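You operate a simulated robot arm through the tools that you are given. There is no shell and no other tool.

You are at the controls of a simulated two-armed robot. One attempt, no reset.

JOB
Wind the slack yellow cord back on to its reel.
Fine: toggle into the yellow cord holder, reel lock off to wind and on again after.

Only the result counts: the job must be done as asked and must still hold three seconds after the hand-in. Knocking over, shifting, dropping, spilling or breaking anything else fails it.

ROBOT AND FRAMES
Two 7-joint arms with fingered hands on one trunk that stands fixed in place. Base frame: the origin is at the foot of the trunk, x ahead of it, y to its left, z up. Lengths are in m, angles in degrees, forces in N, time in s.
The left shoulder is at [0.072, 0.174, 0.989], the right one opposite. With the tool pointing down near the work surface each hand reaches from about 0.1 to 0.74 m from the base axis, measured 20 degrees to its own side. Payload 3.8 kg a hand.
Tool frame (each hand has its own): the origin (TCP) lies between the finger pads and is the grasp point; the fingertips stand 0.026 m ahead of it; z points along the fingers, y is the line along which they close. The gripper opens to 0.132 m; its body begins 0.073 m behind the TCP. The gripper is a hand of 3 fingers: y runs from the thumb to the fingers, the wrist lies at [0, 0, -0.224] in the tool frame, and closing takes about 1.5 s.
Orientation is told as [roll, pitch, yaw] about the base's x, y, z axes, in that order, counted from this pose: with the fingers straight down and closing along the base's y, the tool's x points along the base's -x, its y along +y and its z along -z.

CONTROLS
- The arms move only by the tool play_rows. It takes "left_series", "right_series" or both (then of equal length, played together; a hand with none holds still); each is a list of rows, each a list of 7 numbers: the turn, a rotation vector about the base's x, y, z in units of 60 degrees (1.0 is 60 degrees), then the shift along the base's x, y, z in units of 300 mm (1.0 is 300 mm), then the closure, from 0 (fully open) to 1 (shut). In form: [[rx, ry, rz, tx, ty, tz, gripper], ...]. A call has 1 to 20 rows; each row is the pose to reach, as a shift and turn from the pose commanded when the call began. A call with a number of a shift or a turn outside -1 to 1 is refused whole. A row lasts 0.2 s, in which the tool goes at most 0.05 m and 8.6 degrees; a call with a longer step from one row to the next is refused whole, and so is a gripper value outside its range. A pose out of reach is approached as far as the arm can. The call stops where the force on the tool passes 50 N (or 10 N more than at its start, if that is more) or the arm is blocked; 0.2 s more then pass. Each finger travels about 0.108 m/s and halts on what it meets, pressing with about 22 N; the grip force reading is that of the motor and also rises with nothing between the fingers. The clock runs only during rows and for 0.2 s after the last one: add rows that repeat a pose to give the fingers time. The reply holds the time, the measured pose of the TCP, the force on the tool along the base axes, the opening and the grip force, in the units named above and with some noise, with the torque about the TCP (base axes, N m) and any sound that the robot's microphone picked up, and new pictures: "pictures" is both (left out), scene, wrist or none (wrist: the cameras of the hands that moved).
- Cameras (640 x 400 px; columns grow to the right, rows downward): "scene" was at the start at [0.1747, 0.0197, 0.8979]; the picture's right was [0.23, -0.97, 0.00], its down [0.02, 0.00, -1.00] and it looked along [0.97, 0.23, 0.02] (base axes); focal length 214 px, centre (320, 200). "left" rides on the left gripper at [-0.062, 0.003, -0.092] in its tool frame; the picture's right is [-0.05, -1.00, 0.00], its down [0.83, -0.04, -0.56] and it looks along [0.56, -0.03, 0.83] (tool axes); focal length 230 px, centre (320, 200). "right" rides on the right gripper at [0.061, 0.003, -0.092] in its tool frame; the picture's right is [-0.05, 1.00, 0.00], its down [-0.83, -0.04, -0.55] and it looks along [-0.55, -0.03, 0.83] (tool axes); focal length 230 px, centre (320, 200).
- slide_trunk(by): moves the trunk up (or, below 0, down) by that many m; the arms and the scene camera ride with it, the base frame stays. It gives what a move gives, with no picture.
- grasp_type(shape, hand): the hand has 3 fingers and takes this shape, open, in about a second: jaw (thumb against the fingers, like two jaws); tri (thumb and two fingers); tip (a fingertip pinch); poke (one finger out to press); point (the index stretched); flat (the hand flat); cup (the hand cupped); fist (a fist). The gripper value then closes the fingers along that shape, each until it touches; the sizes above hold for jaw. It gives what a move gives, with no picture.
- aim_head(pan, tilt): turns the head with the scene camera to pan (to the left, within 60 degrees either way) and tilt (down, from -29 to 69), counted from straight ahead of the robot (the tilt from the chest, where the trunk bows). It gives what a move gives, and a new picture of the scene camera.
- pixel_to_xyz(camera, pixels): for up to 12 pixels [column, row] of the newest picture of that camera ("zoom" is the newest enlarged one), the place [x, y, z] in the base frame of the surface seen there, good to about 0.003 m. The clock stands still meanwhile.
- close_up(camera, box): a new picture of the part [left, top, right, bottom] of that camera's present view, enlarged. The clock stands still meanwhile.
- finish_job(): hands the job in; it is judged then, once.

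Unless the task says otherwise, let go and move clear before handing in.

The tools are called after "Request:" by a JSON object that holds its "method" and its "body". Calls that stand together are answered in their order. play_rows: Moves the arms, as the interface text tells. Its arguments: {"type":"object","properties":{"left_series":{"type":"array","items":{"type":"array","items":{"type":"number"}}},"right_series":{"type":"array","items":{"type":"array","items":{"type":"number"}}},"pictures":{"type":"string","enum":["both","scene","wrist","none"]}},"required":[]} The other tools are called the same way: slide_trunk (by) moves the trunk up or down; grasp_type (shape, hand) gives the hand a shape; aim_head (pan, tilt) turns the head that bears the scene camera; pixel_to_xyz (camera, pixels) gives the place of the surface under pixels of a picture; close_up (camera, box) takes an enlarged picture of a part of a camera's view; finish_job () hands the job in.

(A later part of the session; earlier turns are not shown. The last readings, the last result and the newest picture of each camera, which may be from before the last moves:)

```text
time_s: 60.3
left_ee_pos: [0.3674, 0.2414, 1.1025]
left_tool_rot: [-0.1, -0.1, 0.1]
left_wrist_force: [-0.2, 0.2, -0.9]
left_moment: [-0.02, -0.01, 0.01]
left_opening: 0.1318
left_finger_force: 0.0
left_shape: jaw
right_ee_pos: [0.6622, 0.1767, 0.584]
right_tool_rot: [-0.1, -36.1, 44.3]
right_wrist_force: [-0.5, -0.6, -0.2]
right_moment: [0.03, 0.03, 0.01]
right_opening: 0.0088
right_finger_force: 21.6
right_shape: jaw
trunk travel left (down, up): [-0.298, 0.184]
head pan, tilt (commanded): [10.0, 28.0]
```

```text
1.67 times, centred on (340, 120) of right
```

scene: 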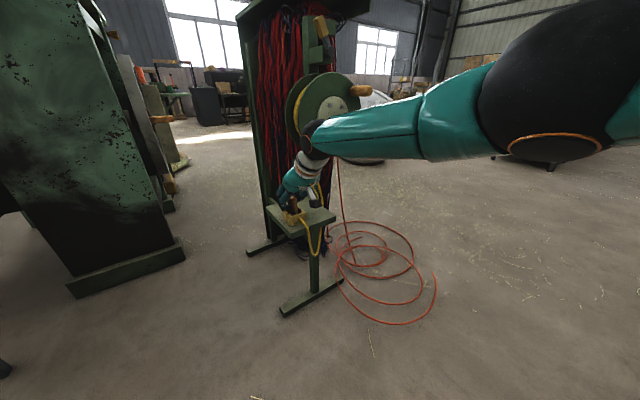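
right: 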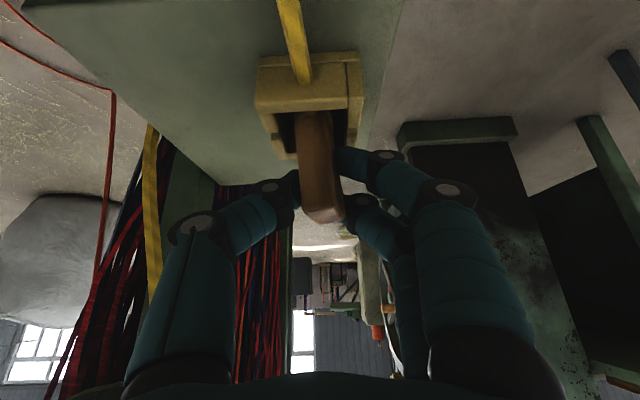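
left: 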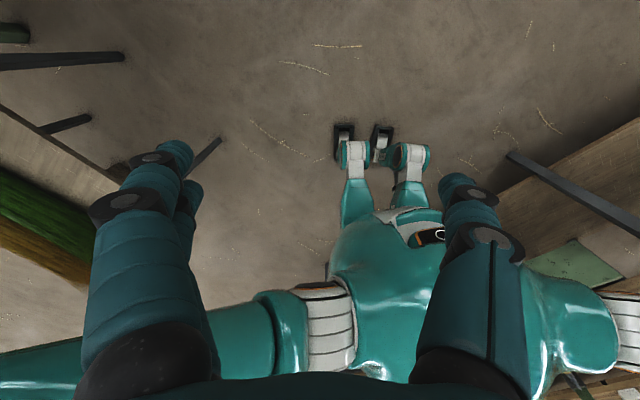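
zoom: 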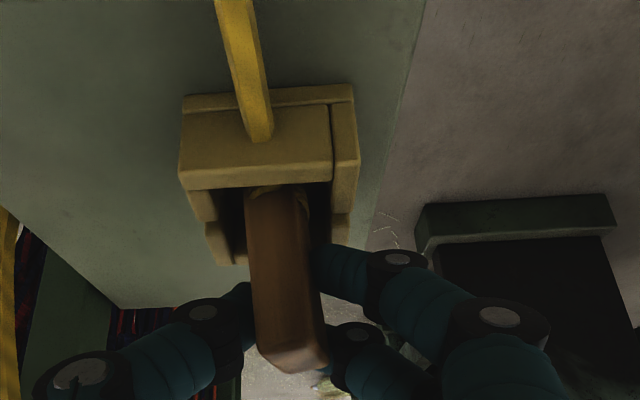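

The toggle is inside the walls with its foot about 6 mm above the floor and the fingertips just above the rim at (235,330). I lower 3 mm more and then open slowly.

Request:
{"method": "play_rows", "body": {"right_series": [[0, 0, 0, 0, 0, -0.005, 1], [0, 0, 0, 0, 0, -0.01, 1], [0, 0, 0, 0, 0, -0.01, 0.95], [0, 0, 0, 0, 0, -0.01, 0.88], [0, 0, 0, 0, 0, -0.01, 0.8], [0, 0, 0, 0, 0, -0.01, 0.72], [0, 0, 0, 0, 0, -0.01, 0.66], [0, 0, 0, 0, 0, -0.01, 0.66]], "pictures": "both"}}

Request:
{"method": "close_up", "body": {"camera": "scene", "box": [250, 160, 346, 220]}}

Request:
{"method": "close_up", "body": {"camera": "right", "box": [220, 0, 460, 240]}}

```text
time_s: 62.1
left_ee_pos: [0.3672, 0.2425, 1.1021]
left_tool_rot: [-0.1, -0.2, 0.1]
left_wrist_force: [0.2, 0.0, -0.3]
left_moment: [0.01, 0.01, -0.01]
left_opening: 0.1319
left_finger_force: 0.1
left_shape: jaw
right_ee_pos: [0.6644, 0.1765, 0.5819]
right_tool_rot: [0.0, -36.2, 44.3]
right_wrist_force: [0.4, 0.0, -0.3]
right_moment: [0.01, -0.02, 0.02]
right_opening: 0.0446
right_finger_force: 0.0
right_shape: jaw
trunk travel left (down, up): [-0.298, 0.184]
head pan, tilt (commanded): [10.0, 28.0]
```

scene: 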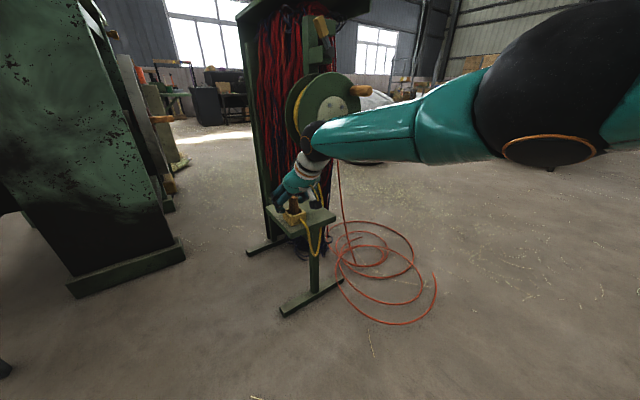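
right: 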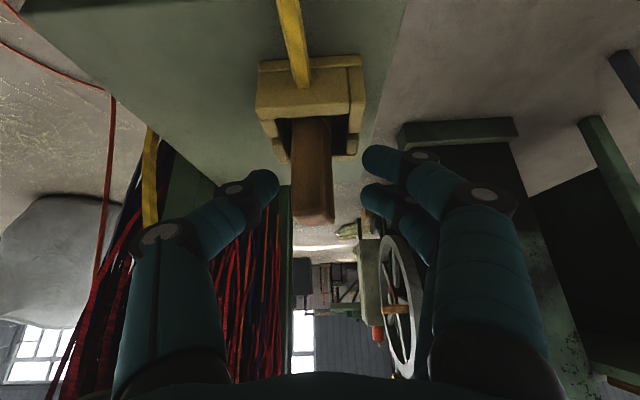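

```text
6.67 times, centred on (298, 190) of scene
```

zoom: 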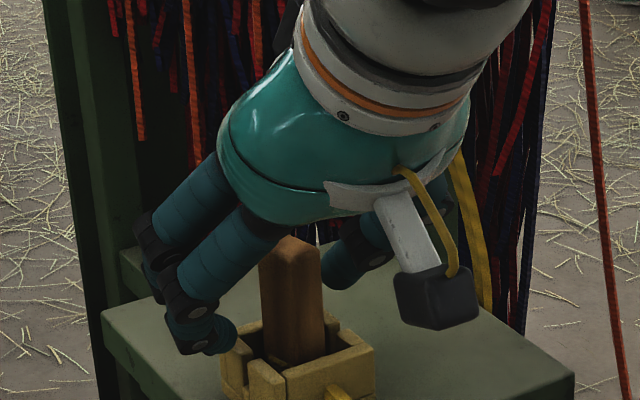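

```text
1.67 times, centred on (340, 120) of right
```

zoom: 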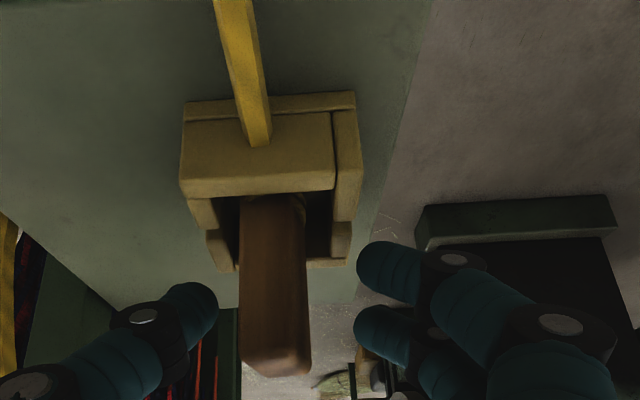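

The toggle is back upright in the holder and released. I withdraw along the finger direction, then level the hand and move to just in front of the knob at its upper-right position.

Request:
{"method": "play_rows", "body": {"right_series": [[0, 0, 0, -0.056, -0.055, 0.108, 0.64], [0, 0, 0, -0.112, -0.11, 0.216, 0.62], [0, 0, 0, -0.168, -0.164, 0.324, 0.6], [0.0697, -0.0714, 0, -0.252, -0.25, 0.392, 0.6], [0.139, -0.143, 0, -0.337, -0.336, 0.459, 0.58], [0.209, -0.214, 0, -0.4213, -0.4223, 0.527, 0.57], [0.279, -0.286, 0, -0.325, -0.5023, 0.592, 0.57], [0.348, -0.357, 0, -0.228, -0.5823, 0.658, 0.57], [0.418, -0.429, 0, -0.132, -0.6623, 0.723, 0.57], [0.488, -0.5, 0, -0.035, -0.7423, 0.788, 0.57], [0.557, -0.572, 0, 0.0613, -0.8223, 0.8537, 0.57], [0.627, -0.643, 0, 0.0613, -0.8223, 0.8537, 0.57]], "pictures": "both"}}

Request:
{"method": "close_up", "body": {"camera": "scene", "box": [250, 150, 378, 280]}}

```text
time_s: 64.7
left_ee_pos: [0.3669, 0.2412, 1.1025]
left_tool_rot: [0.0, 0.0, 0.1]
left_wrist_force: [-0.2, 0.4, -0.2]
left_moment: [-0.01, 0.0, 0.0]
left_opening: 0.1316
left_finger_force: 0.0
left_shape: jaw
right_ee_pos: [0.6799, -0.0707, 0.8391]
right_tool_rot: [133.4, -90.0, -89.0]
right_wrist_force: [0.0, 0.4, -0.3]
right_moment: [0.01, 0.0, 0.01]
right_opening: 0.0561
right_finger_force: 0.0
right_shape: jaw
trunk travel left (down, up): [-0.298, 0.184]
head pan, tilt (commanded): [10.0, 28.0]
```

scene: 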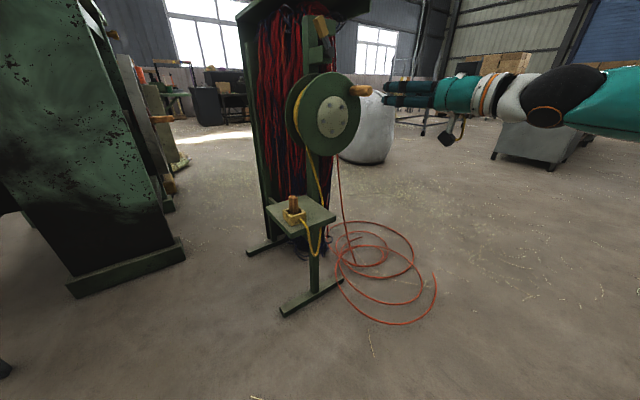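
right: 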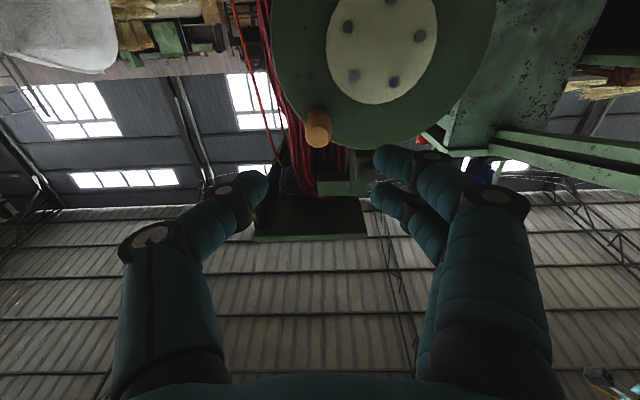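

```text
3.08 times, centred on (314, 215) of scene
```

zoom: 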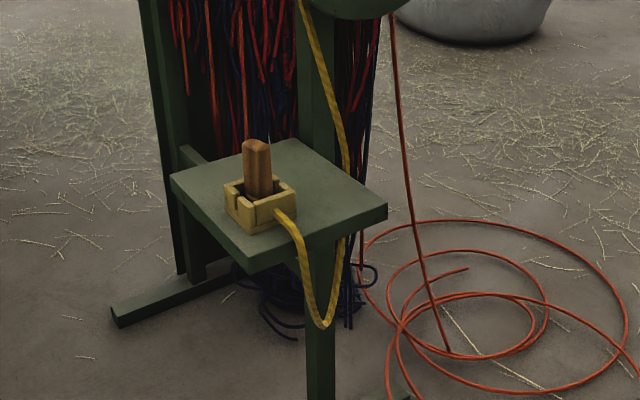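

The toggle stands upright in the holder and the loop is as before, bottom at (323,325) of the zoom. The knob end is at (318,130) in the wrist view; I measure it and move in.

Request:
{"method": "pixel_to_xyz", "body": {"camera": "right", "pixels": [[318, 130], [312, 130], [324, 130], [318, 122], [318, 138]]}}

```text
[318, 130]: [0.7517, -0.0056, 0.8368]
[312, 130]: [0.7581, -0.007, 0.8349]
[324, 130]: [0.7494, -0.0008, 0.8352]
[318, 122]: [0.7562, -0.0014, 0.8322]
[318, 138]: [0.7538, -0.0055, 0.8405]
```

Knob end at (0.7525, −0.0045, 0.8365), in line with the hand. I advance and close on it.

Request:
{"method": "play_rows", "body": {"right_series": [[0, 0, 0, 0.075, 0.07, -0.001, 0.57], [0, 0, 0, 0.15, 0.14, -0.003, 0.57], [0, 0, 0, 0.22, 0.206, -0.004, 0.57], [0, 0, 0, 0.265, 0.249, -0.005, 0.57], [0, 0, 0, 0.2857, 0.268, -0.005, 0.57], [0, 0, 0, 0.2857, 0.268, -0.005, 0.7], [0, 0, 0, 0.2857, 0.268, -0.005, 0.85], [0, 0, 0, 0.2857, 0.268, -0.005, 1], [0, 0, 0, 0.2857, 0.268, -0.005, 1]], "pictures": "wrist"}}

```text
time_s: 66.7
left_ee_pos: [0.368, 0.2425, 1.1021]
left_tool_rot: [-0.1, 0.1, 0.1]
left_wrist_force: [0.1, -0.1, 0.1]
left_moment: [0.02, 0.01, 0.02]
left_opening: 0.132
left_finger_force: 0.1
left_shape: jaw
right_ee_pos: [0.7683, 0.0102, 0.8373]
right_tool_rot: [27.5, -89.9, 16.8]
right_wrist_force: [3.9, 2.2, -0.5]
right_moment: [-0.01, 0.0, 0.01]
right_opening: 0.0108
right_finger_force: 21.6
right_shape: jaw
trunk travel left (down, up): [-0.298, 0.184]
head pan, tilt (commanded): [10.0, 28.0]
```

right: 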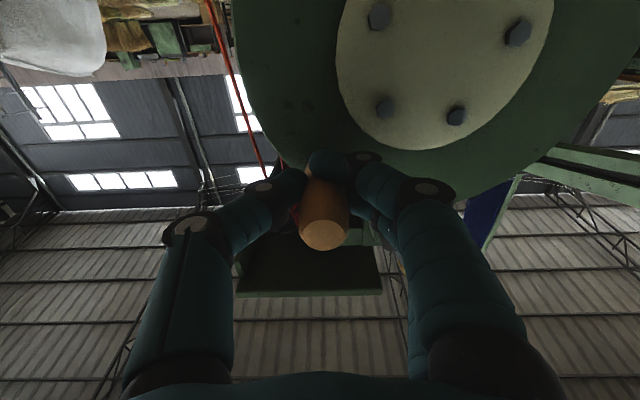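

The knob is gripped (10.8 mm, 22 N). I wind counter-clockwise 90° back to where I was, then look.

Request:
{"method": "play_rows", "body": {"right_series": [[0, 0, 0, -0.0405, 0.0415, 0.0445, 1], [0, 0, 0, -0.0876, 0.0899, 0.0725, 1], [0, 0, 0, -0.1382, 0.1418, 0.082, 1], [0, 0, 0, -0.1888, 0.1937, 0.0725, 1], [0, 0, 0, -0.2359, 0.242, 0.0445, 1], [0, 0, 0, -0.2764, 0.2835, 0, 1]], "pictures": "none"}}

Request:
{"method": "close_up", "body": {"camera": "scene", "box": [270, 150, 350, 250]}}

```text
time_s: 68.1
left_ee_pos: [0.3682, 0.2426, 1.101]
left_tool_rot: [-0.1, 0.1, 0.1]
left_wrist_force: [-0.4, 0.4, 0.4]
left_moment: [-0.02, -0.02, -0.03]
left_opening: 0.1318
left_finger_force: 0.0
left_shape: jaw
right_ee_pos: [0.6844, 0.0937, 0.8358]
right_tool_rot: [27.8, -89.8, 16.4]
right_wrist_force: [2.9, -0.8, -4.5]
right_moment: [-0.03, 0.04, -0.02]
right_opening: 0.0104
right_finger_force: 22.1
right_shape: jaw
trunk travel left (down, up): [-0.298, 0.184]
head pan, tilt (commanded): [10.0, 28.0]
```

```text
4.00 times, centred on (310, 200) of scene
```

zoom: 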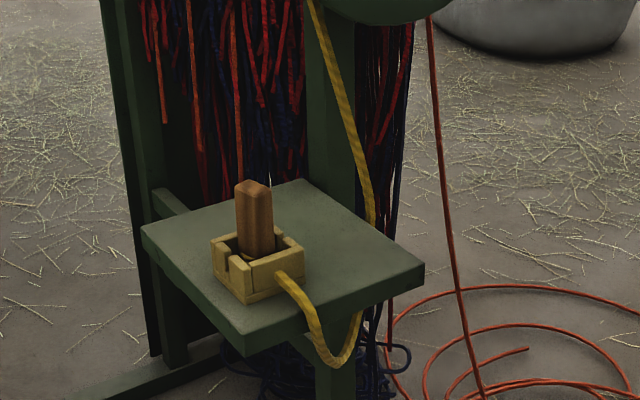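

Same state as before (bottom at (330,362)), toggle upright. I now wind in small steps, 30° at a time, watching loop and toggle.

Request:
{"method": "play_rows", "body": {"right_series": [[0, 0, 0, -0.0169, 0.0173, -0.0275, 1], [0, 0, 0, -0.0311, 0.0319, -0.058, 1], [0, 0, 0, -0.0424, 0.0435, -0.0908, 1], [0, 0, 0, -0.0506, 0.0519, -0.1255, 1]], "pictures": "none"}}

Request:
{"method": "close_up", "body": {"camera": "scene", "box": [270, 150, 350, 250]}}

```text
time_s: 69.1
left_ee_pos: [0.3674, 0.2407, 1.1022]
left_tool_rot: [0.1, -0.1, 0.1]
left_wrist_force: [-0.1, -0.3, 0.2]
left_moment: [-0.03, 0.0, -0.03]
left_opening: 0.132
left_finger_force: 0.0
left_shape: jaw
right_ee_pos: [0.6694, 0.11, 0.7988]
right_tool_rot: [133.6, -90.0, -89.3]
right_wrist_force: [-3.6, -12.7, -1.6]
right_moment: [0.06, -0.03, -0.08]
right_opening: 0.0106
right_finger_force: 22.2
right_shape: jaw
trunk travel left (down, up): [-0.298, 0.184]
head pan, tilt (commanded): [10.0, 28.0]
```

```text
4.00 times, centred on (310, 200) of scene
```

zoom: 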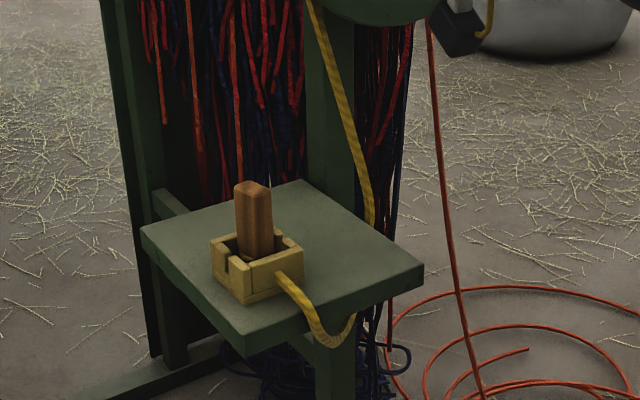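

The loop has shrunk to a small bight at (330,345) and the toggle is still upright. I go on 15 degrees.

Request:
{"method": "play_rows", "body": {"right_series": [[0, 0, 0, -0.005, 0.0051, -0.0359, 1], [0, 0, 0, -0.0067, 0.0068, -0.0725, 1]], "pictures": "none"}}

Request:
{"method": "close_up", "body": {"camera": "scene", "box": [270, 150, 350, 250]}}

```text
time_s: 69.7
left_ee_pos: [0.367, 0.2407, 1.1025]
left_tool_rot: [-0.1, -0.1, 0.0]
left_wrist_force: [0.2, 0.2, 0.5]
left_moment: [0.01, 0.01, 0.02]
left_opening: 0.1319
left_finger_force: 0.1
left_shape: jaw
right_ee_pos: [0.6661, 0.1132, 0.7769]
right_tool_rot: [50.9, -90.0, -6.7]
right_wrist_force: [-0.4, -7.4, -0.3]
right_moment: [0.07, 0.02, -0.05]
right_opening: 0.0105
right_finger_force: 22.0
right_shape: jaw
trunk travel left (down, up): [-0.298, 0.184]
head pan, tilt (commanded): [10.0, 28.0]
```

```text
4.00 times, centred on (310, 200) of scene
```

zoom: 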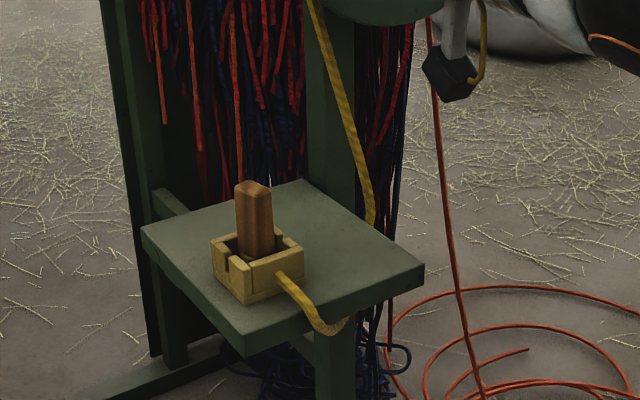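

The bight is now right under the shelf's lower edge at (330,333), toggle still upright. I go on 15° more in finer steps, watching force.

Request:
{"method": "play_rows", "body": {"right_series": [[0, 0, 0, 0.0017, -0.0017, -0.0365, 1], [0, 0, 0, 0.0067, -0.0068, -0.0725, 1]], "pictures": "none"}}

Request:
{"method": "close_up", "body": {"camera": "scene", "box": [270, 150, 350, 250]}}

```text
time_s: 70.3
left_ee_pos: [0.368, 0.2426, 1.1025]
left_tool_rot: [-0.2, 0.0, 0.2]
left_wrist_force: [-0.2, 0.3, 0.4]
left_moment: [-0.02, 0.0, -0.04]
left_opening: 0.1321
left_finger_force: 0.0
left_shape: jaw
right_ee_pos: [0.6687, 0.1115, 0.7552]
right_tool_rot: [64.0, -89.9, -19.6]
right_wrist_force: [-0.5, -3.5, 0.8]
right_moment: [0.05, -0.07, 0.0]
right_opening: 0.0104
right_finger_force: 22.2
right_shape: jaw
trunk travel left (down, up): [-0.298, 0.184]
head pan, tilt (commanded): [10.0, 28.0]
```

```text
4.00 times, centred on (310, 200) of scene
```

zoom: 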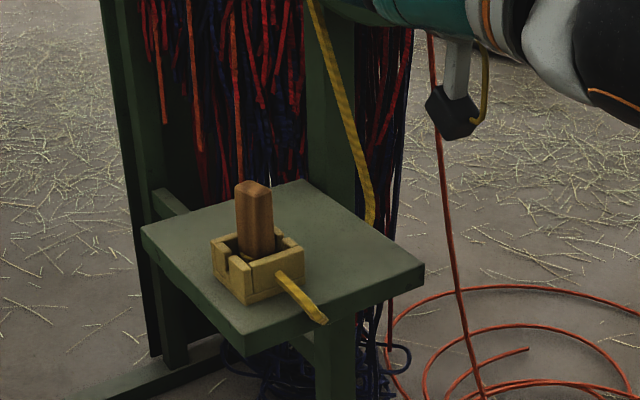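

The bight has vanished behind the shelf's lower edge: only the short run from the holder to the edge at (322,322) and the straight strand from the reel remain. I wind 7.5° more, watching for the cord to come tight.

Request:
{"method": "play_rows", "body": {"right_series": [[0, 0, 0, 0.0041, -0.0042, -0.0174, 1], [0, 0, 0, 0.0082, -0.0084, -0.0347, 1]], "pictures": "none"}}

Request:
{"method": "close_up", "body": {"camera": "scene", "box": [278, 170, 342, 240]}}

```text
time_s: 70.9
left_ee_pos: [0.3668, 0.2411, 1.1027]
left_tool_rot: [-0.1, 0.0, 0.1]
left_wrist_force: [0.1, 0.7, 0.2]
left_moment: [0.0, -0.06, 0.01]
left_opening: 0.1317
left_finger_force: 0.0
left_shape: jaw
right_ee_pos: [0.6692, 0.1081, 0.7458]
right_tool_rot: [77.2, -89.9, -32.8]
right_wrist_force: [0.1, 0.4, 0.7]
right_moment: [0.05, -0.09, 0.03]
right_opening: 0.0103
right_finger_force: 22.3
right_shape: jaw
trunk travel left (down, up): [-0.298, 0.184]
head pan, tilt (commanded): [10.0, 28.0]
```

```text
5.71 times, centred on (310, 205) of scene
```

zoom: 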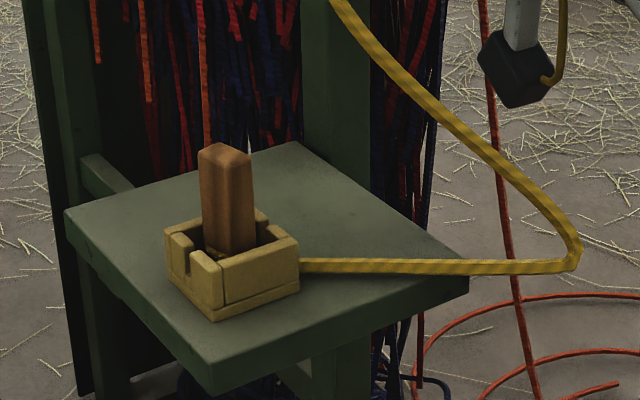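

The cord has just slipped off the shelf corner and swung free: it now runs from the holder to (575,255) and up to the reel. I hold still for a second to let it settle.

Request:
{"method": "play_rows", "body": {"right_series": [[0, 0, 0, 0, 0, 0, 1], [0, 0, 0, 0, 0, 0, 1], [0, 0, 0, 0, 0, 0, 1], [0, 0, 0, 0, 0, 0, 1], [0, 0, 0, 0, 0, 0, 1], [0, 0, 0, 0, 0, 0, 1]], "pictures": "both"}}

Request:
{"method": "close_up", "body": {"camera": "scene", "box": [270, 150, 350, 250]}}

```text
time_s: 72.3
left_ee_pos: [0.3676, 0.2412, 1.1013]
left_tool_rot: [0.0, -0.1, 0.1]
left_wrist_force: [0.1, -0.2, -0.3]
left_moment: [0.01, 0.01, 0.0]
left_opening: 0.1321
left_finger_force: 0.0
left_shape: jaw
right_ee_pos: [0.6714, 0.1087, 0.7451]
right_tool_rot: [15.8, -89.9, 28.5]
right_wrist_force: [-0.7, 2.7, -0.1]
right_moment: [0.03, -0.05, 0.07]
right_opening: 0.0102
right_finger_force: 22.3
right_shape: jaw
trunk travel left (down, up): [-0.298, 0.184]
head pan, tilt (commanded): [10.0, 28.0]
```

scene: 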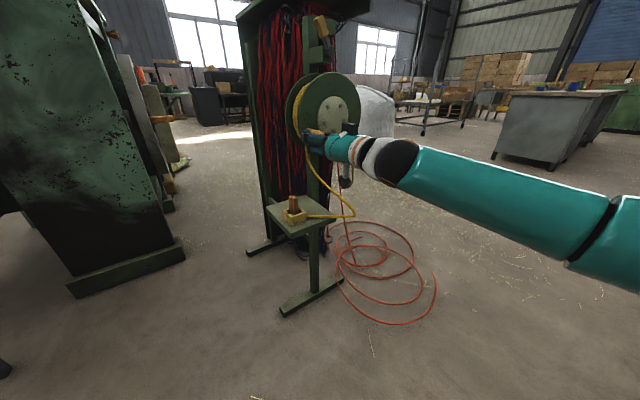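
right: 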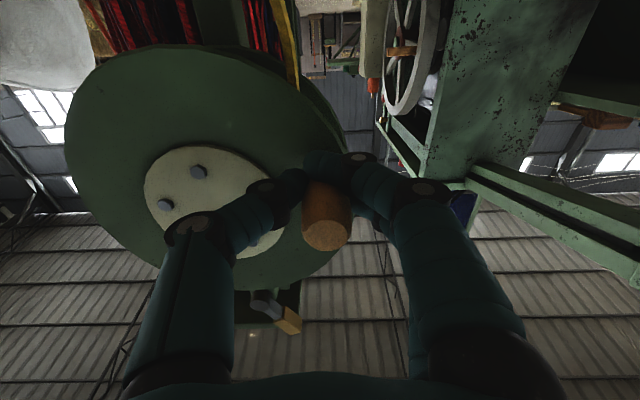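

```text
4.00 times, centred on (310, 200) of scene
```

zoom: 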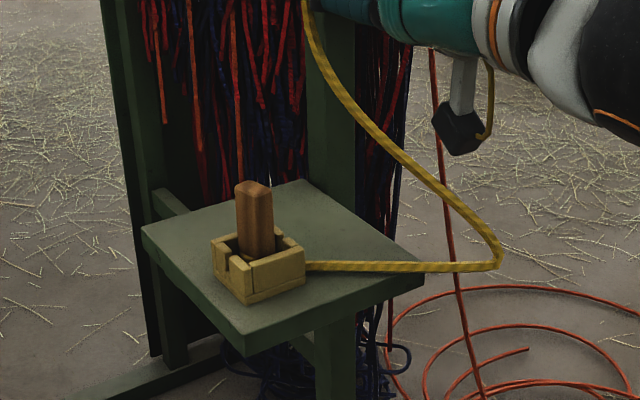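

The cord now lies across the shelf top and bulges out past the right corner at (498,262), free of the shelf's underside. I measure its course.

Request:
{"method": "pixel_to_xyz", "body": {"camera": "zoom", "pixels": [[315, 265], [350, 266], [400, 267], [440, 267], [480, 267], [497, 258], [485, 235], [450, 200], [410, 165], [370, 125], [335, 80], [312, 30]]}}

```text
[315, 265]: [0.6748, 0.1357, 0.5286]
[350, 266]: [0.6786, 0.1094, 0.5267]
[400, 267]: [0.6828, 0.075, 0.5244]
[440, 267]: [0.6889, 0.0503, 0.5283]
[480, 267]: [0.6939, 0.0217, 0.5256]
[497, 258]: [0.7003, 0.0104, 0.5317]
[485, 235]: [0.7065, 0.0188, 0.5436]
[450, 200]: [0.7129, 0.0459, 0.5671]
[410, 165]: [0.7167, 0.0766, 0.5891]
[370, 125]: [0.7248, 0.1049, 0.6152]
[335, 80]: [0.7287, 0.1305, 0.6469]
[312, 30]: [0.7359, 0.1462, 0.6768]
```

The cord lies on the shelf top (z ≈ 0.526) to a bend at (0.70, 0.01) and then straight up to the reel, about 0.35 m in all against 0.16 m direct. I keep winding, 37° more, and watch.

Request:
{"method": "play_rows", "body": {"right_series": [[0, 0, 0, 0.0113, -0.0116, -0.0328, 1], [0, 0, 0, 0.0424, -0.0435, -0.0908, 1], [0, 0, 0, 0.0828, -0.085, -0.1353, 1], [0, 0, 0, 0.0828, -0.085, -0.1353, 1]], "pictures": "none"}}

Request:
{"method": "close_up", "body": {"camera": "scene", "box": [270, 150, 350, 250]}}

```text
time_s: 73.3
left_ee_pos: [0.3679, 0.2419, 1.1028]
left_tool_rot: [-0.1, 0.1, 0.1]
left_wrist_force: [-0.3, 0.1, 0.8]
left_moment: [-0.01, 0.01, 0.01]
left_opening: 0.1319
left_finger_force: 0.0
left_shape: jaw
right_ee_pos: [0.6958, 0.0818, 0.7033]
right_tool_rot: [6.3, -89.5, 37.9]
right_wrist_force: [-8.8, 1.2, -12.0]
right_moment: [-0.15, 0.0, 0.23]
right_opening: 0.0098
right_finger_force: 21.7
right_shape: jaw
trunk travel left (down, up): [-0.298, 0.184]
head pan, tilt (commanded): [10.0, 28.0]
```

```text
4.00 times, centred on (310, 200) of scene
```

zoom: 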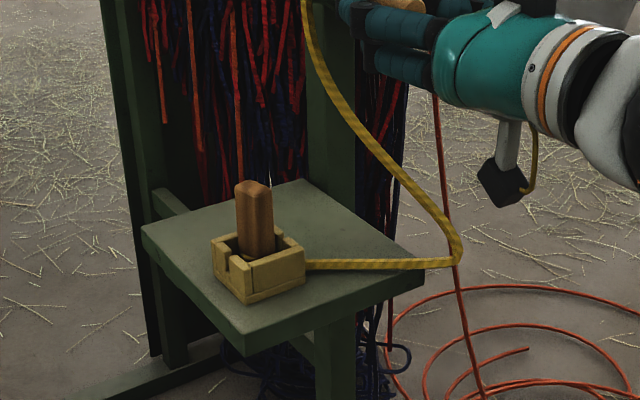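

The bulge is drawing in (bend now at (460,258)), toggle still upright. I continue another 45°.

Request:
{"method": "play_rows", "body": {"right_series": [[0, 0, 0, 0.0471, -0.0484, -0.028, 1], [0, 0, 0, 0.0977, -0.1002, -0.0375, 1], [0, 0, 0, 0.1483, -0.1521, -0.028, 1], [0, 0, 0, 0.1483, -0.1521, -0.028, 1]], "pictures": "wrist"}}

Request:
{"method": "close_up", "body": {"camera": "scene", "box": [270, 150, 350, 250]}}

```text
time_s: 74.3
left_ee_pos: [0.3703, 0.2424, 1.1003]
left_tool_rot: [-0.1, 0.2, 0.2]
left_wrist_force: [-0.8, 0.9, 0.3]
left_moment: [-0.01, 0.03, -0.01]
left_opening: 0.1319
left_finger_force: 0.0
left_shape: jaw
right_ee_pos: [0.7429, 0.0341, 0.6936]
right_tool_rot: [17.4, -89.6, 26.6]
right_wrist_force: [13.2, 4.0, -18.9]
right_moment: [-0.14, 0.13, -0.1]
right_opening: 0.0087
right_finger_force: 21.0
right_shape: jaw
trunk travel left (down, up): [-0.298, 0.184]
head pan, tilt (commanded): [10.0, 28.0]
```

right: 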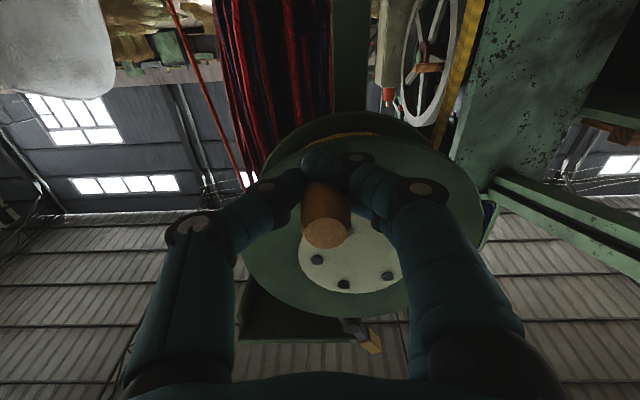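

```text
4.00 times, centred on (310, 200) of scene
```

zoom: 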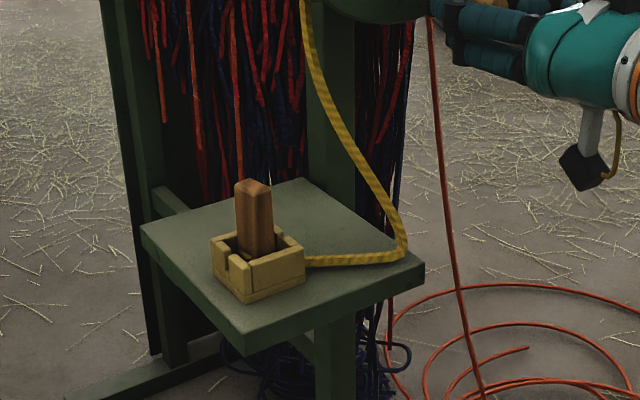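

The bend has come in to (402,248) on the shelf top. I measure the remaining path.

Request:
{"method": "pixel_to_xyz", "body": {"camera": "zoom", "pixels": [[315, 260], [350, 261], [385, 257], [402, 247], [395, 225], [370, 175], [340, 120], [315, 60], [303, 15]]}}

```text
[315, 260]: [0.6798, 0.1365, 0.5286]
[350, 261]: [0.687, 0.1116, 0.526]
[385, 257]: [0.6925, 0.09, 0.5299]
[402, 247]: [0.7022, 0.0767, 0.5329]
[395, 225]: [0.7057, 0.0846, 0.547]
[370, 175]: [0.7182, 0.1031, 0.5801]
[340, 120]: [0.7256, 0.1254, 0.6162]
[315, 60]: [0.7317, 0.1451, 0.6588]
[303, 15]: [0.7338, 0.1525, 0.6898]
```

About 0.27 m of cord is out against 0.165 m direct, so roughly 95° of winding remains. I go another 45° (with a small downward correction of my circle).

Request:
{"method": "play_rows", "body": {"right_series": [[0, 0, 0, 0.0471, -0.0484, 0.018, 1], [0, 0, 0, 0.0876, -0.0899, 0.0605, 1], [0, 0, 0, 0.1187, -0.1217, 0.1185, 1], [0, 0, 0, 0.1187, -0.1217, 0.1185, 1]], "pictures": "none"}}

Request:
{"method": "close_up", "body": {"camera": "scene", "box": [270, 150, 350, 250]}}

Request:
{"method": "pixel_to_xyz", "body": {"camera": "zoom", "pixels": [[305, 250], [330, 250], [345, 240], [350, 225], [345, 200], [335, 150], [325, 110], [310, 60], [303, 20]]}}

```text
time_s: 75.3
left_ee_pos: [0.3688, 0.2432, 1.1021]
left_tool_rot: [-0.1, 0.0, 0.2]
left_wrist_force: [-0.3, -0.2, -0.2]
left_moment: [0.02, 0.03, 0.0]
left_opening: 0.132
left_finger_force: 0.0
left_shape: jaw
right_ee_pos: [0.7774, -0.0003, 0.7318]
right_tool_rot: [68.3, -89.8, -24.0]
right_wrist_force: [11.8, -1.6, -4.6]
right_moment: [0.04, 0.04, -0.18]
right_opening: 0.0092
right_finger_force: 21.6
right_shape: jaw
trunk travel left (down, up): [-0.298, 0.184]
head pan, tilt (commanded): [10.0, 28.0]
```

```text
4.00 times, centred on (310, 200) of scene
```

zoom: 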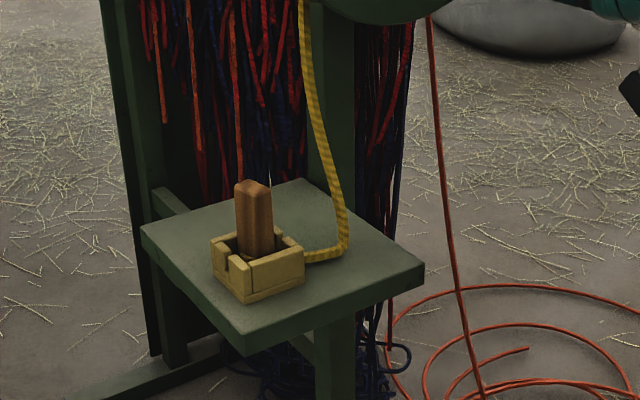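

```text
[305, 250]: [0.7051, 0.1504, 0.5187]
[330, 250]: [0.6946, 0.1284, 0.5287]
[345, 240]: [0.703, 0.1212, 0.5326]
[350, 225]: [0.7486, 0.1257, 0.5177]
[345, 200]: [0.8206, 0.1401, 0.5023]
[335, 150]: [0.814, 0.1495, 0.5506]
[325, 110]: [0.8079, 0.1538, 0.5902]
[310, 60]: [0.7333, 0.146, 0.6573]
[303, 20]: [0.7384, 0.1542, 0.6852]
```

The bend is now at (345,245), some 0.055 m of slack left by my estimate, and the toggle is upright. I wind 30° more.

Request:
{"method": "play_rows", "body": {"right_series": [[0, 0, 0, 0.0112, -0.0115, 0.033, 1], [0, 0, 0, 0.0195, -0.02, 0.0675, 1], [0, 0, 0, 0.0245, -0.0251, 0.1035, 1], [0, 0, 0, 0.0262, -0.0269, 0.14, 1], [0, 0, 0, 0.0262, -0.0269, 0.14, 1]], "pictures": "none"}}

Request:
{"method": "close_up", "body": {"camera": "scene", "box": [270, 150, 350, 250]}}

Request:
{"method": "pixel_to_xyz", "body": {"camera": "zoom", "pixels": [[300, 255], [315, 240], [320, 225], [318, 200], [312, 150], [308, 100], [304, 60], [301, 20]]}}

```text
time_s: 76.5
left_ee_pos: [0.3688, 0.242, 1.1012]
left_tool_rot: [-0.2, 0.0, 0.1]
left_wrist_force: [-0.7, -0.2, 0.0]
left_moment: [-0.01, 0.05, -0.02]
left_opening: 0.1316
left_finger_force: 0.0
left_shape: jaw
right_ee_pos: [0.7853, -0.0072, 0.7741]
right_tool_rot: [102.5, -89.8, -58.1]
right_wrist_force: [15.1, 0.2, 0.2]
right_moment: [0.09, 0.03, -0.17]
right_opening: 0.009
right_finger_force: 22.1
right_shape: jaw
trunk travel left (down, up): [-0.298, 0.184]
head pan, tilt (commanded): [10.0, 28.0]
```

```text
4.00 times, centred on (310, 200) of scene
```

zoom: 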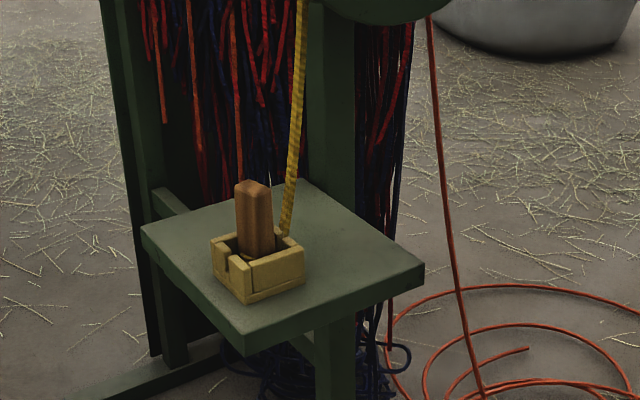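

```text
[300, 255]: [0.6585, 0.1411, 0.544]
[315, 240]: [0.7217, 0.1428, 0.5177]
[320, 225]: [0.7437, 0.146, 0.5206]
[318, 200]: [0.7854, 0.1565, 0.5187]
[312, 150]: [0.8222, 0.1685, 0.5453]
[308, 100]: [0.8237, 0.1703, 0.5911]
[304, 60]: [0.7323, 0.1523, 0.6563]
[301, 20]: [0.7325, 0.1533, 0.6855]
```

The cord now runs almost straight from the reel into the holder at (285,235). I look closely at the holder and the toggle.

Request:
{"method": "close_up", "body": {"camera": "scene", "box": [284, 180, 332, 225]}}

Request:
{"method": "close_up", "body": {"camera": "scene", "box": [270, 120, 334, 225]}}

```text
8.89 times, centred on (308, 202) of scene
```

zoom: 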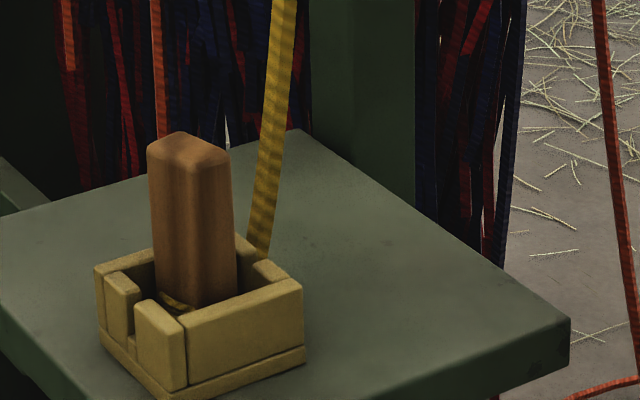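

```text
3.81 times, centred on (302, 172) of scene
```

zoom: 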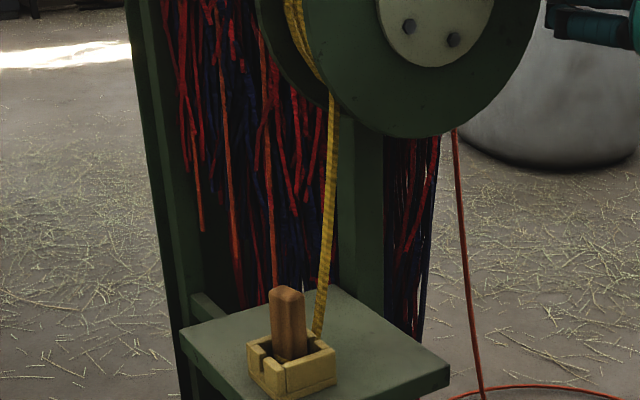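

The cord runs straight from the reel to the holder's right-hand notch with the toggle upright, so the slack is wound in. I open the fingers off the knob and check the reel stays.

Request:
{"method": "play_rows", "body": {"right_series": [[0, 0, 0, 0, 0, 0, 0.9], [0, 0, 0, 0, 0, 0, 0.8], [0, 0, 0, 0, 0, 0, 0.7], [0, 0, 0, 0, 0, 0, 0.57], [0, 0, 0, 0, 0, 0, 0.57]], "pictures": "both"}}

Request:
{"method": "close_up", "body": {"camera": "scene", "box": [270, 120, 334, 225]}}

```text
time_s: 77.7
left_ee_pos: [0.3673, 0.2421, 1.1019]
left_tool_rot: [-0.1, -0.1, 0.1]
left_wrist_force: [0.6, 0.3, -0.1]
left_moment: [-0.01, -0.02, 0.02]
left_opening: 0.1319
left_finger_force: 0.0
left_shape: jaw
right_ee_pos: [0.7836, -0.009, 0.7742]
right_tool_rot: [30.6, -89.9, 13.6]
right_wrist_force: [1.0, 0.2, 0.0]
right_moment: [-0.02, 0.01, -0.01]
right_opening: 0.0561
right_finger_force: 0.0
right_shape: jaw
trunk travel left (down, up): [-0.298, 0.184]
head pan, tilt (commanded): [10.0, 28.0]
```

scene: 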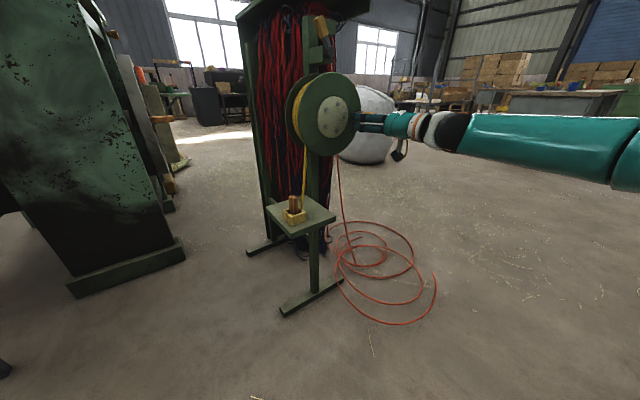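
right: 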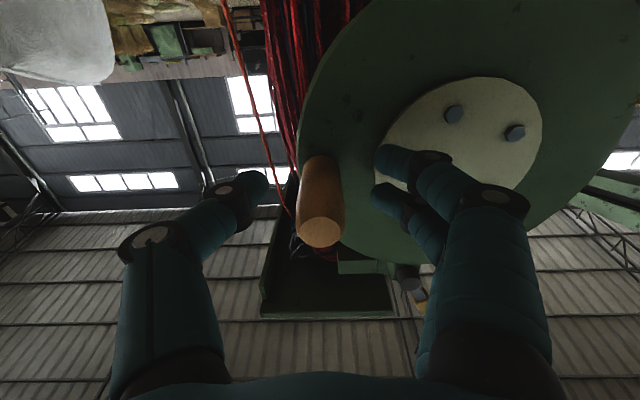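

```text
3.81 times, centred on (302, 172) of scene
```

zoom: 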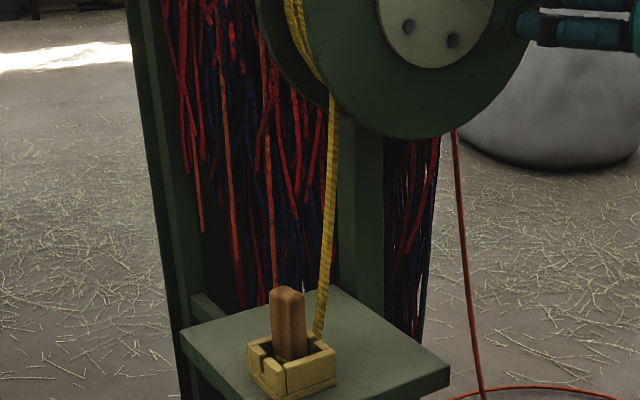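

The reel stayed and the cord is still straight. Now I back off the knob and go up in front of the lever, which leans left, to lock it again.

Request:
{"method": "play_rows", "body": {"right_series": [[0, 0, 0, -0.1, -0.097, 0, 0.57], [0, 0, 0, -0.2, -0.194, 0, 0.57], [0, 0, 0, -0.298, -0.29, 0, 0.55], [0, 0, 0, -0.338, -0.241, 0.108, 0.5], [0, 0, 0, -0.378, -0.192, 0.215, 0.46], [0, 0, 0, -0.418, -0.143, 0.323, 0.46], [0, 0, 0, -0.458, -0.094, 0.431, 0.46], [0, 0, 0, -0.498, -0.045, 0.538, 0.46], [0, 0, 0, -0.538, 0.0037, 0.646, 0.46], [0, 0, 0, -0.538, 0.0037, 0.646, 0.46]], "pictures": "both"}}

Request:
{"method": "pixel_to_xyz", "body": {"camera": "right", "pixels": [[320, 130], [325, 130], [330, 135], [315, 125], [310, 110], [300, 95], [335, 140], [325, 140]]}}

```text
time_s: 79.9
left_ee_pos: [0.3676, 0.2425, 1.1014]
left_tool_rot: [-0.1, 0.0, 0.0]
left_wrist_force: [0.4, 0.1, -0.1]
left_moment: [0.0, -0.02, -0.02]
left_opening: 0.1318
left_finger_force: 0.1
left_shape: jaw
right_ee_pos: [0.6197, -0.0059, 0.9653]
right_tool_rot: [17.9, -89.9, 26.4]
right_wrist_force: [0.0, -0.2, 0.0]
right_moment: [-0.01, -0.01, 0.03]
right_opening: 0.0708
right_finger_force: 0.0
right_shape: jaw
trunk travel left (down, up): [-0.298, 0.184]
head pan, tilt (commanded): [10.0, 28.0]
```

scene: 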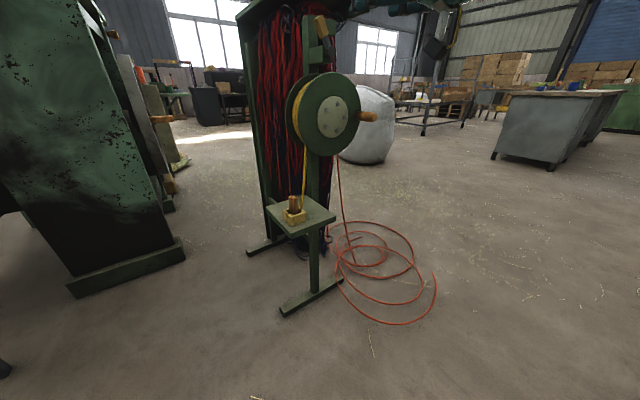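
right: 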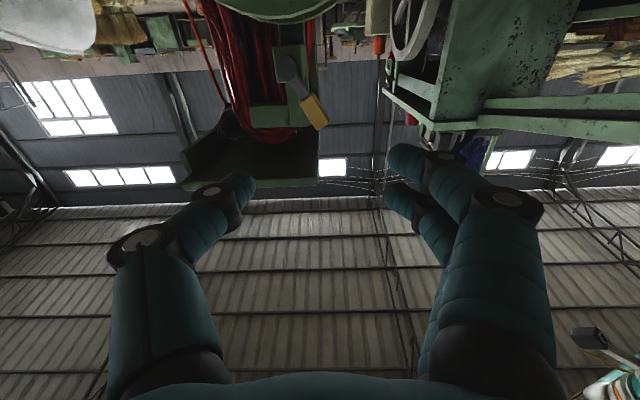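

```text
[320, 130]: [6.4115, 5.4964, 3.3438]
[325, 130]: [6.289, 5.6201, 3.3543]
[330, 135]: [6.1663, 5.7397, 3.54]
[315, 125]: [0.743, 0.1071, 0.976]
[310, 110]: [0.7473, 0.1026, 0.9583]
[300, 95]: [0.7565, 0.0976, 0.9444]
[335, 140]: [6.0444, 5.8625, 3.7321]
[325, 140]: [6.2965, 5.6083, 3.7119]
```

The lever's grip is at (0.745, 0.105, 0.967), nearly in line. I advance so it sits between thumb and fingers.

Request:
{"method": "play_rows", "body": {"right_series": [[0, 0, 0, 0.08, 0.07, 0.002, 0.46], [0, 0, 0, 0.165, 0.146, 0.004, 0.46], [0, 0, 0, 0.25, 0.222, 0.006, 0.46], [0, 0, 0, 0.32, 0.285, 0.006, 0.46], [0, 0, 0, 0.38, 0.339, 0.006, 0.46], [0, 0, 0, 0.4137, 0.37, 0.006, 0.46]], "pictures": "wrist"}}

```text
time_s: 81.3
left_ee_pos: [0.3662, 0.2426, 1.1022]
left_tool_rot: [-0.1, -0.1, 0.0]
left_wrist_force: [0.1, -0.8, -0.9]
left_moment: [0.01, -0.02, 0.01]
left_opening: 0.1319
left_finger_force: 0.1
left_shape: jaw
right_ee_pos: [0.7483, 0.1073, 0.9684]
right_tool_rot: [8.7, -90.1, 35.6]
right_wrist_force: [-0.2, 0.3, 0.7]
right_moment: [-0.03, -0.01, -0.01]
right_opening: 0.0708
right_finger_force: 0.0
right_shape: jaw
trunk travel left (down, up): [-0.298, 0.184]
head pan, tilt (commanded): [10.0, 28.0]
```

right: 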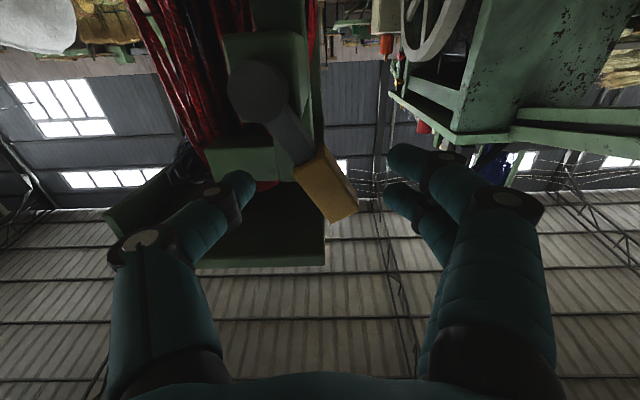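

The grip lies at (330,185) between thumb and fingers. I push it back to the right (+t) with the fingers, 60 mm.

Request:
{"method": "play_rows", "body": {"right_series": [[0, 0, 0, 0.028, -0.0286, 0, 0.46], [0, 0, 0, 0.056, -0.0573, 0, 0.46], [0, 0, 0, 0.084, -0.086, 0, 0.46], [0, 0, 0, 0.112, -0.1145, 0, 0.46], [0, 0, 0, 0.14, -0.143, 0, 0.46], [0, 0, 0, 0.14, -0.143, 0, 0.46]], "pictures": "wrist"}}

```text
time_s: 82.7
left_ee_pos: [0.3682, 0.2422, 1.1015]
left_tool_rot: [-0.1, -0.1, 0.1]
left_wrist_force: [-0.7, -0.6, -0.2]
left_moment: [0.03, 0.04, 0.01]
left_opening: 0.1318
left_finger_force: 0.1
left_shape: jaw
right_ee_pos: [0.7894, 0.0605, 0.968]
right_tool_rot: [19.1, -89.9, 25.2]
right_wrist_force: [0.4, 0.2, 0.6]
right_moment: [0.02, -0.02, -0.01]
right_opening: 0.0715
right_finger_force: 0.2
right_shape: jaw
trunk travel left (down, up): [-0.298, 0.184]
head pan, tilt (commanded): [10.0, 28.0]
```

right: 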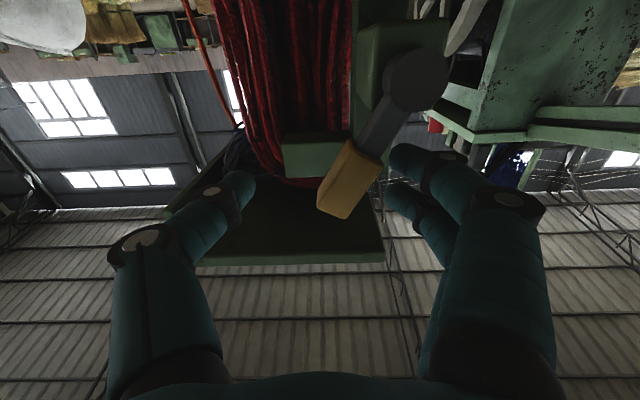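

The lever has gone over to the right again (pivot (415,80), grip (345,185)), as at the start. I withdraw straight back and check it.

Request:
{"method": "play_rows", "body": {"right_series": [[0, 0, 0, -0.08, -0.078, 0, 0.46], [0, 0, 0, -0.16, -0.156, 0, 0.46], [0, 0, 0, -0.26, -0.253, 0, 0.46], [0, 0, 0, -0.36, -0.351, 0, 0.46], [0, 0, 0, -0.42, -0.45, 0, 0.46], [0, 0, 0, -0.42, -0.58, 0.0, 0.46]], "pictures": "wrist"}}

Request:
{"method": "aim_head", "body": {"pan": 10, "tilt": 0}}

Request:
{"method": "close_up", "body": {"camera": "scene", "box": [283, 155, 363, 215]}}

```text
time_s: 84.1
left_ee_pos: [0.3667, 0.2414, 1.1022]
left_tool_rot: [-0.1, -0.1, 0.1]
left_wrist_force: [-0.1, -0.3, -0.4]
left_moment: [0.01, 0.01, 0.0]
left_opening: 0.1322
left_finger_force: 0.1
left_shape: jaw
right_ee_pos: [0.6618, -0.1133, 0.9704]
right_tool_rot: [-9.4, -90.0, 53.6]
right_wrist_force: [0.1, -0.2, -0.8]
right_moment: [-0.01, 0.0, 0.01]
right_opening: 0.0713
right_finger_force: 0.1
right_shape: jaw
trunk travel left (down, up): [-0.298, 0.184]
head pan, tilt (commanded): [10.0, 28.0]
```

right: 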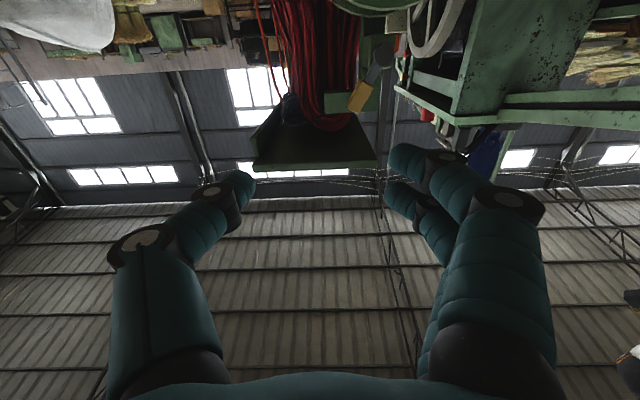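

```text
time_s: 85.0
left_ee_pos: [0.3673, 0.242, 1.1012]
left_tool_rot: [-0.1, 0.0, 0.2]
left_wrist_force: [-0.4, -0.5, -0.5]
left_moment: [-0.01, 0.03, 0.02]
left_opening: 0.132
left_finger_force: 0.2
left_shape: jaw
right_ee_pos: [0.6632, -0.1116, 0.9703]
right_tool_rot: [24.1, -90.0, 20.1]
right_wrist_force: [-0.2, 0.8, 0.5]
right_moment: [0.02, -0.02, -0.01]
right_opening: 0.0712
right_finger_force: 0.1
right_shape: jaw
trunk travel left (down, up): [-0.298, 0.184]
head pan, tilt (commanded): [10.0, 0.0]
```

scene: 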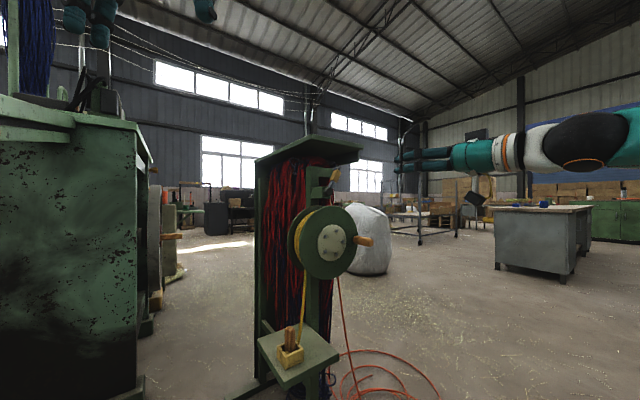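

```text
6.67 times, centred on (323, 185) of scene
```

zoom: 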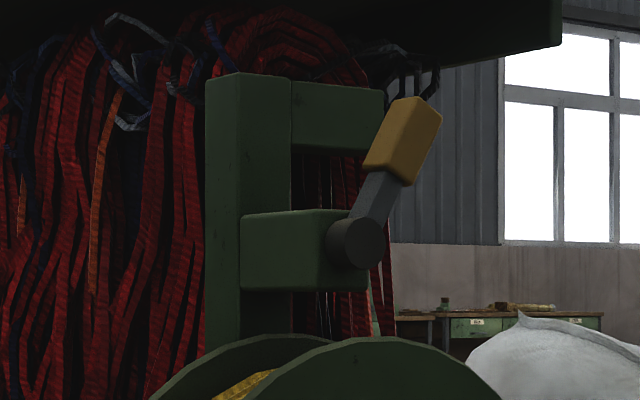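

The lever matches its starting lean exactly (pivot (358,245), grip (403,140)), so the lock is on again. I check the toggle and the cord once more.

Request:
{"method": "aim_head", "body": {"pan": 10, "tilt": 28}}

Request:
{"method": "close_up", "body": {"camera": "scene", "box": [284, 180, 332, 225]}}

Request:
{"method": "pixel_to_xyz", "body": {"camera": "zoom", "pixels": [[190, 150], [155, 145], [225, 155], [190, 290], [260, 245], [265, 200], [270, 150], [280, 80], [285, 20], [190, 230]]}}

Request:
{"method": "close_up", "body": {"camera": "scene", "box": [240, 60, 400, 320]}}

```text
time_s: 85.9
left_ee_pos: [0.3664, 0.2401, 1.1018]
left_tool_rot: [-0.2, -0.1, 0.1]
left_wrist_force: [0.7, -0.4, 0.5]
left_moment: [0.01, 0.02, 0.01]
left_opening: 0.1319
left_finger_force: 0.1
left_shape: jaw
right_ee_pos: [0.6624, -0.1122, 0.9691]
right_tool_rot: [30.6, -89.9, 13.8]
right_wrist_force: [0.1, -0.4, 0.5]
right_moment: [0.0, -0.01, 0.0]
right_opening: 0.0717
right_finger_force: 0.0
right_shape: jaw
trunk travel left (down, up): [-0.298, 0.184]
head pan, tilt (commanded): [10.0, 28.0]
```

scene: 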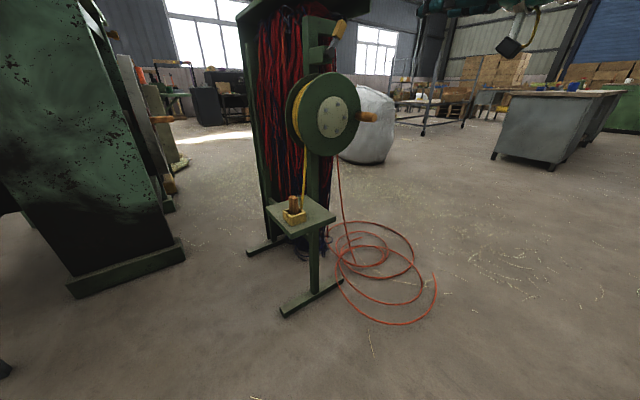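

```text
8.89 times, centred on (308, 202) of scene
```

zoom: 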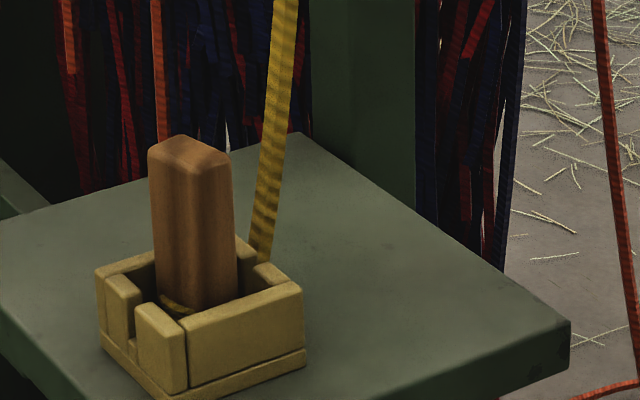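

```text
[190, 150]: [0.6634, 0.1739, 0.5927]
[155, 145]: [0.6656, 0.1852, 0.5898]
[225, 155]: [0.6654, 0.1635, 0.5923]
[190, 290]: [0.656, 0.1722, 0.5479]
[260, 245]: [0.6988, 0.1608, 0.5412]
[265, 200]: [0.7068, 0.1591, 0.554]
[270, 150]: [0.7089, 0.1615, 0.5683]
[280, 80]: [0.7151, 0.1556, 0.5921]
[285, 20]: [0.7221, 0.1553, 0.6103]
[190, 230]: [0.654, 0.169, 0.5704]
```

```text
1.54 times, centred on (320, 190) of scene
```

zoom: 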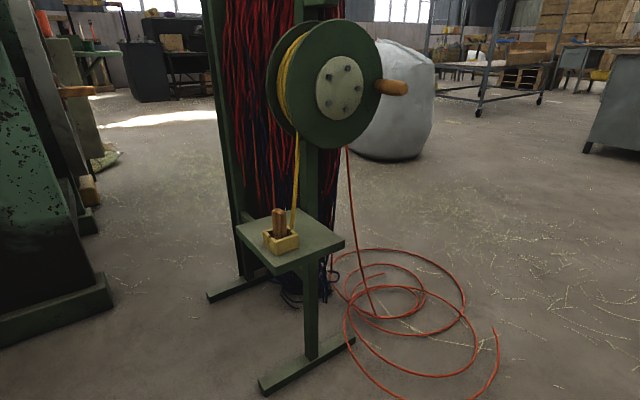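

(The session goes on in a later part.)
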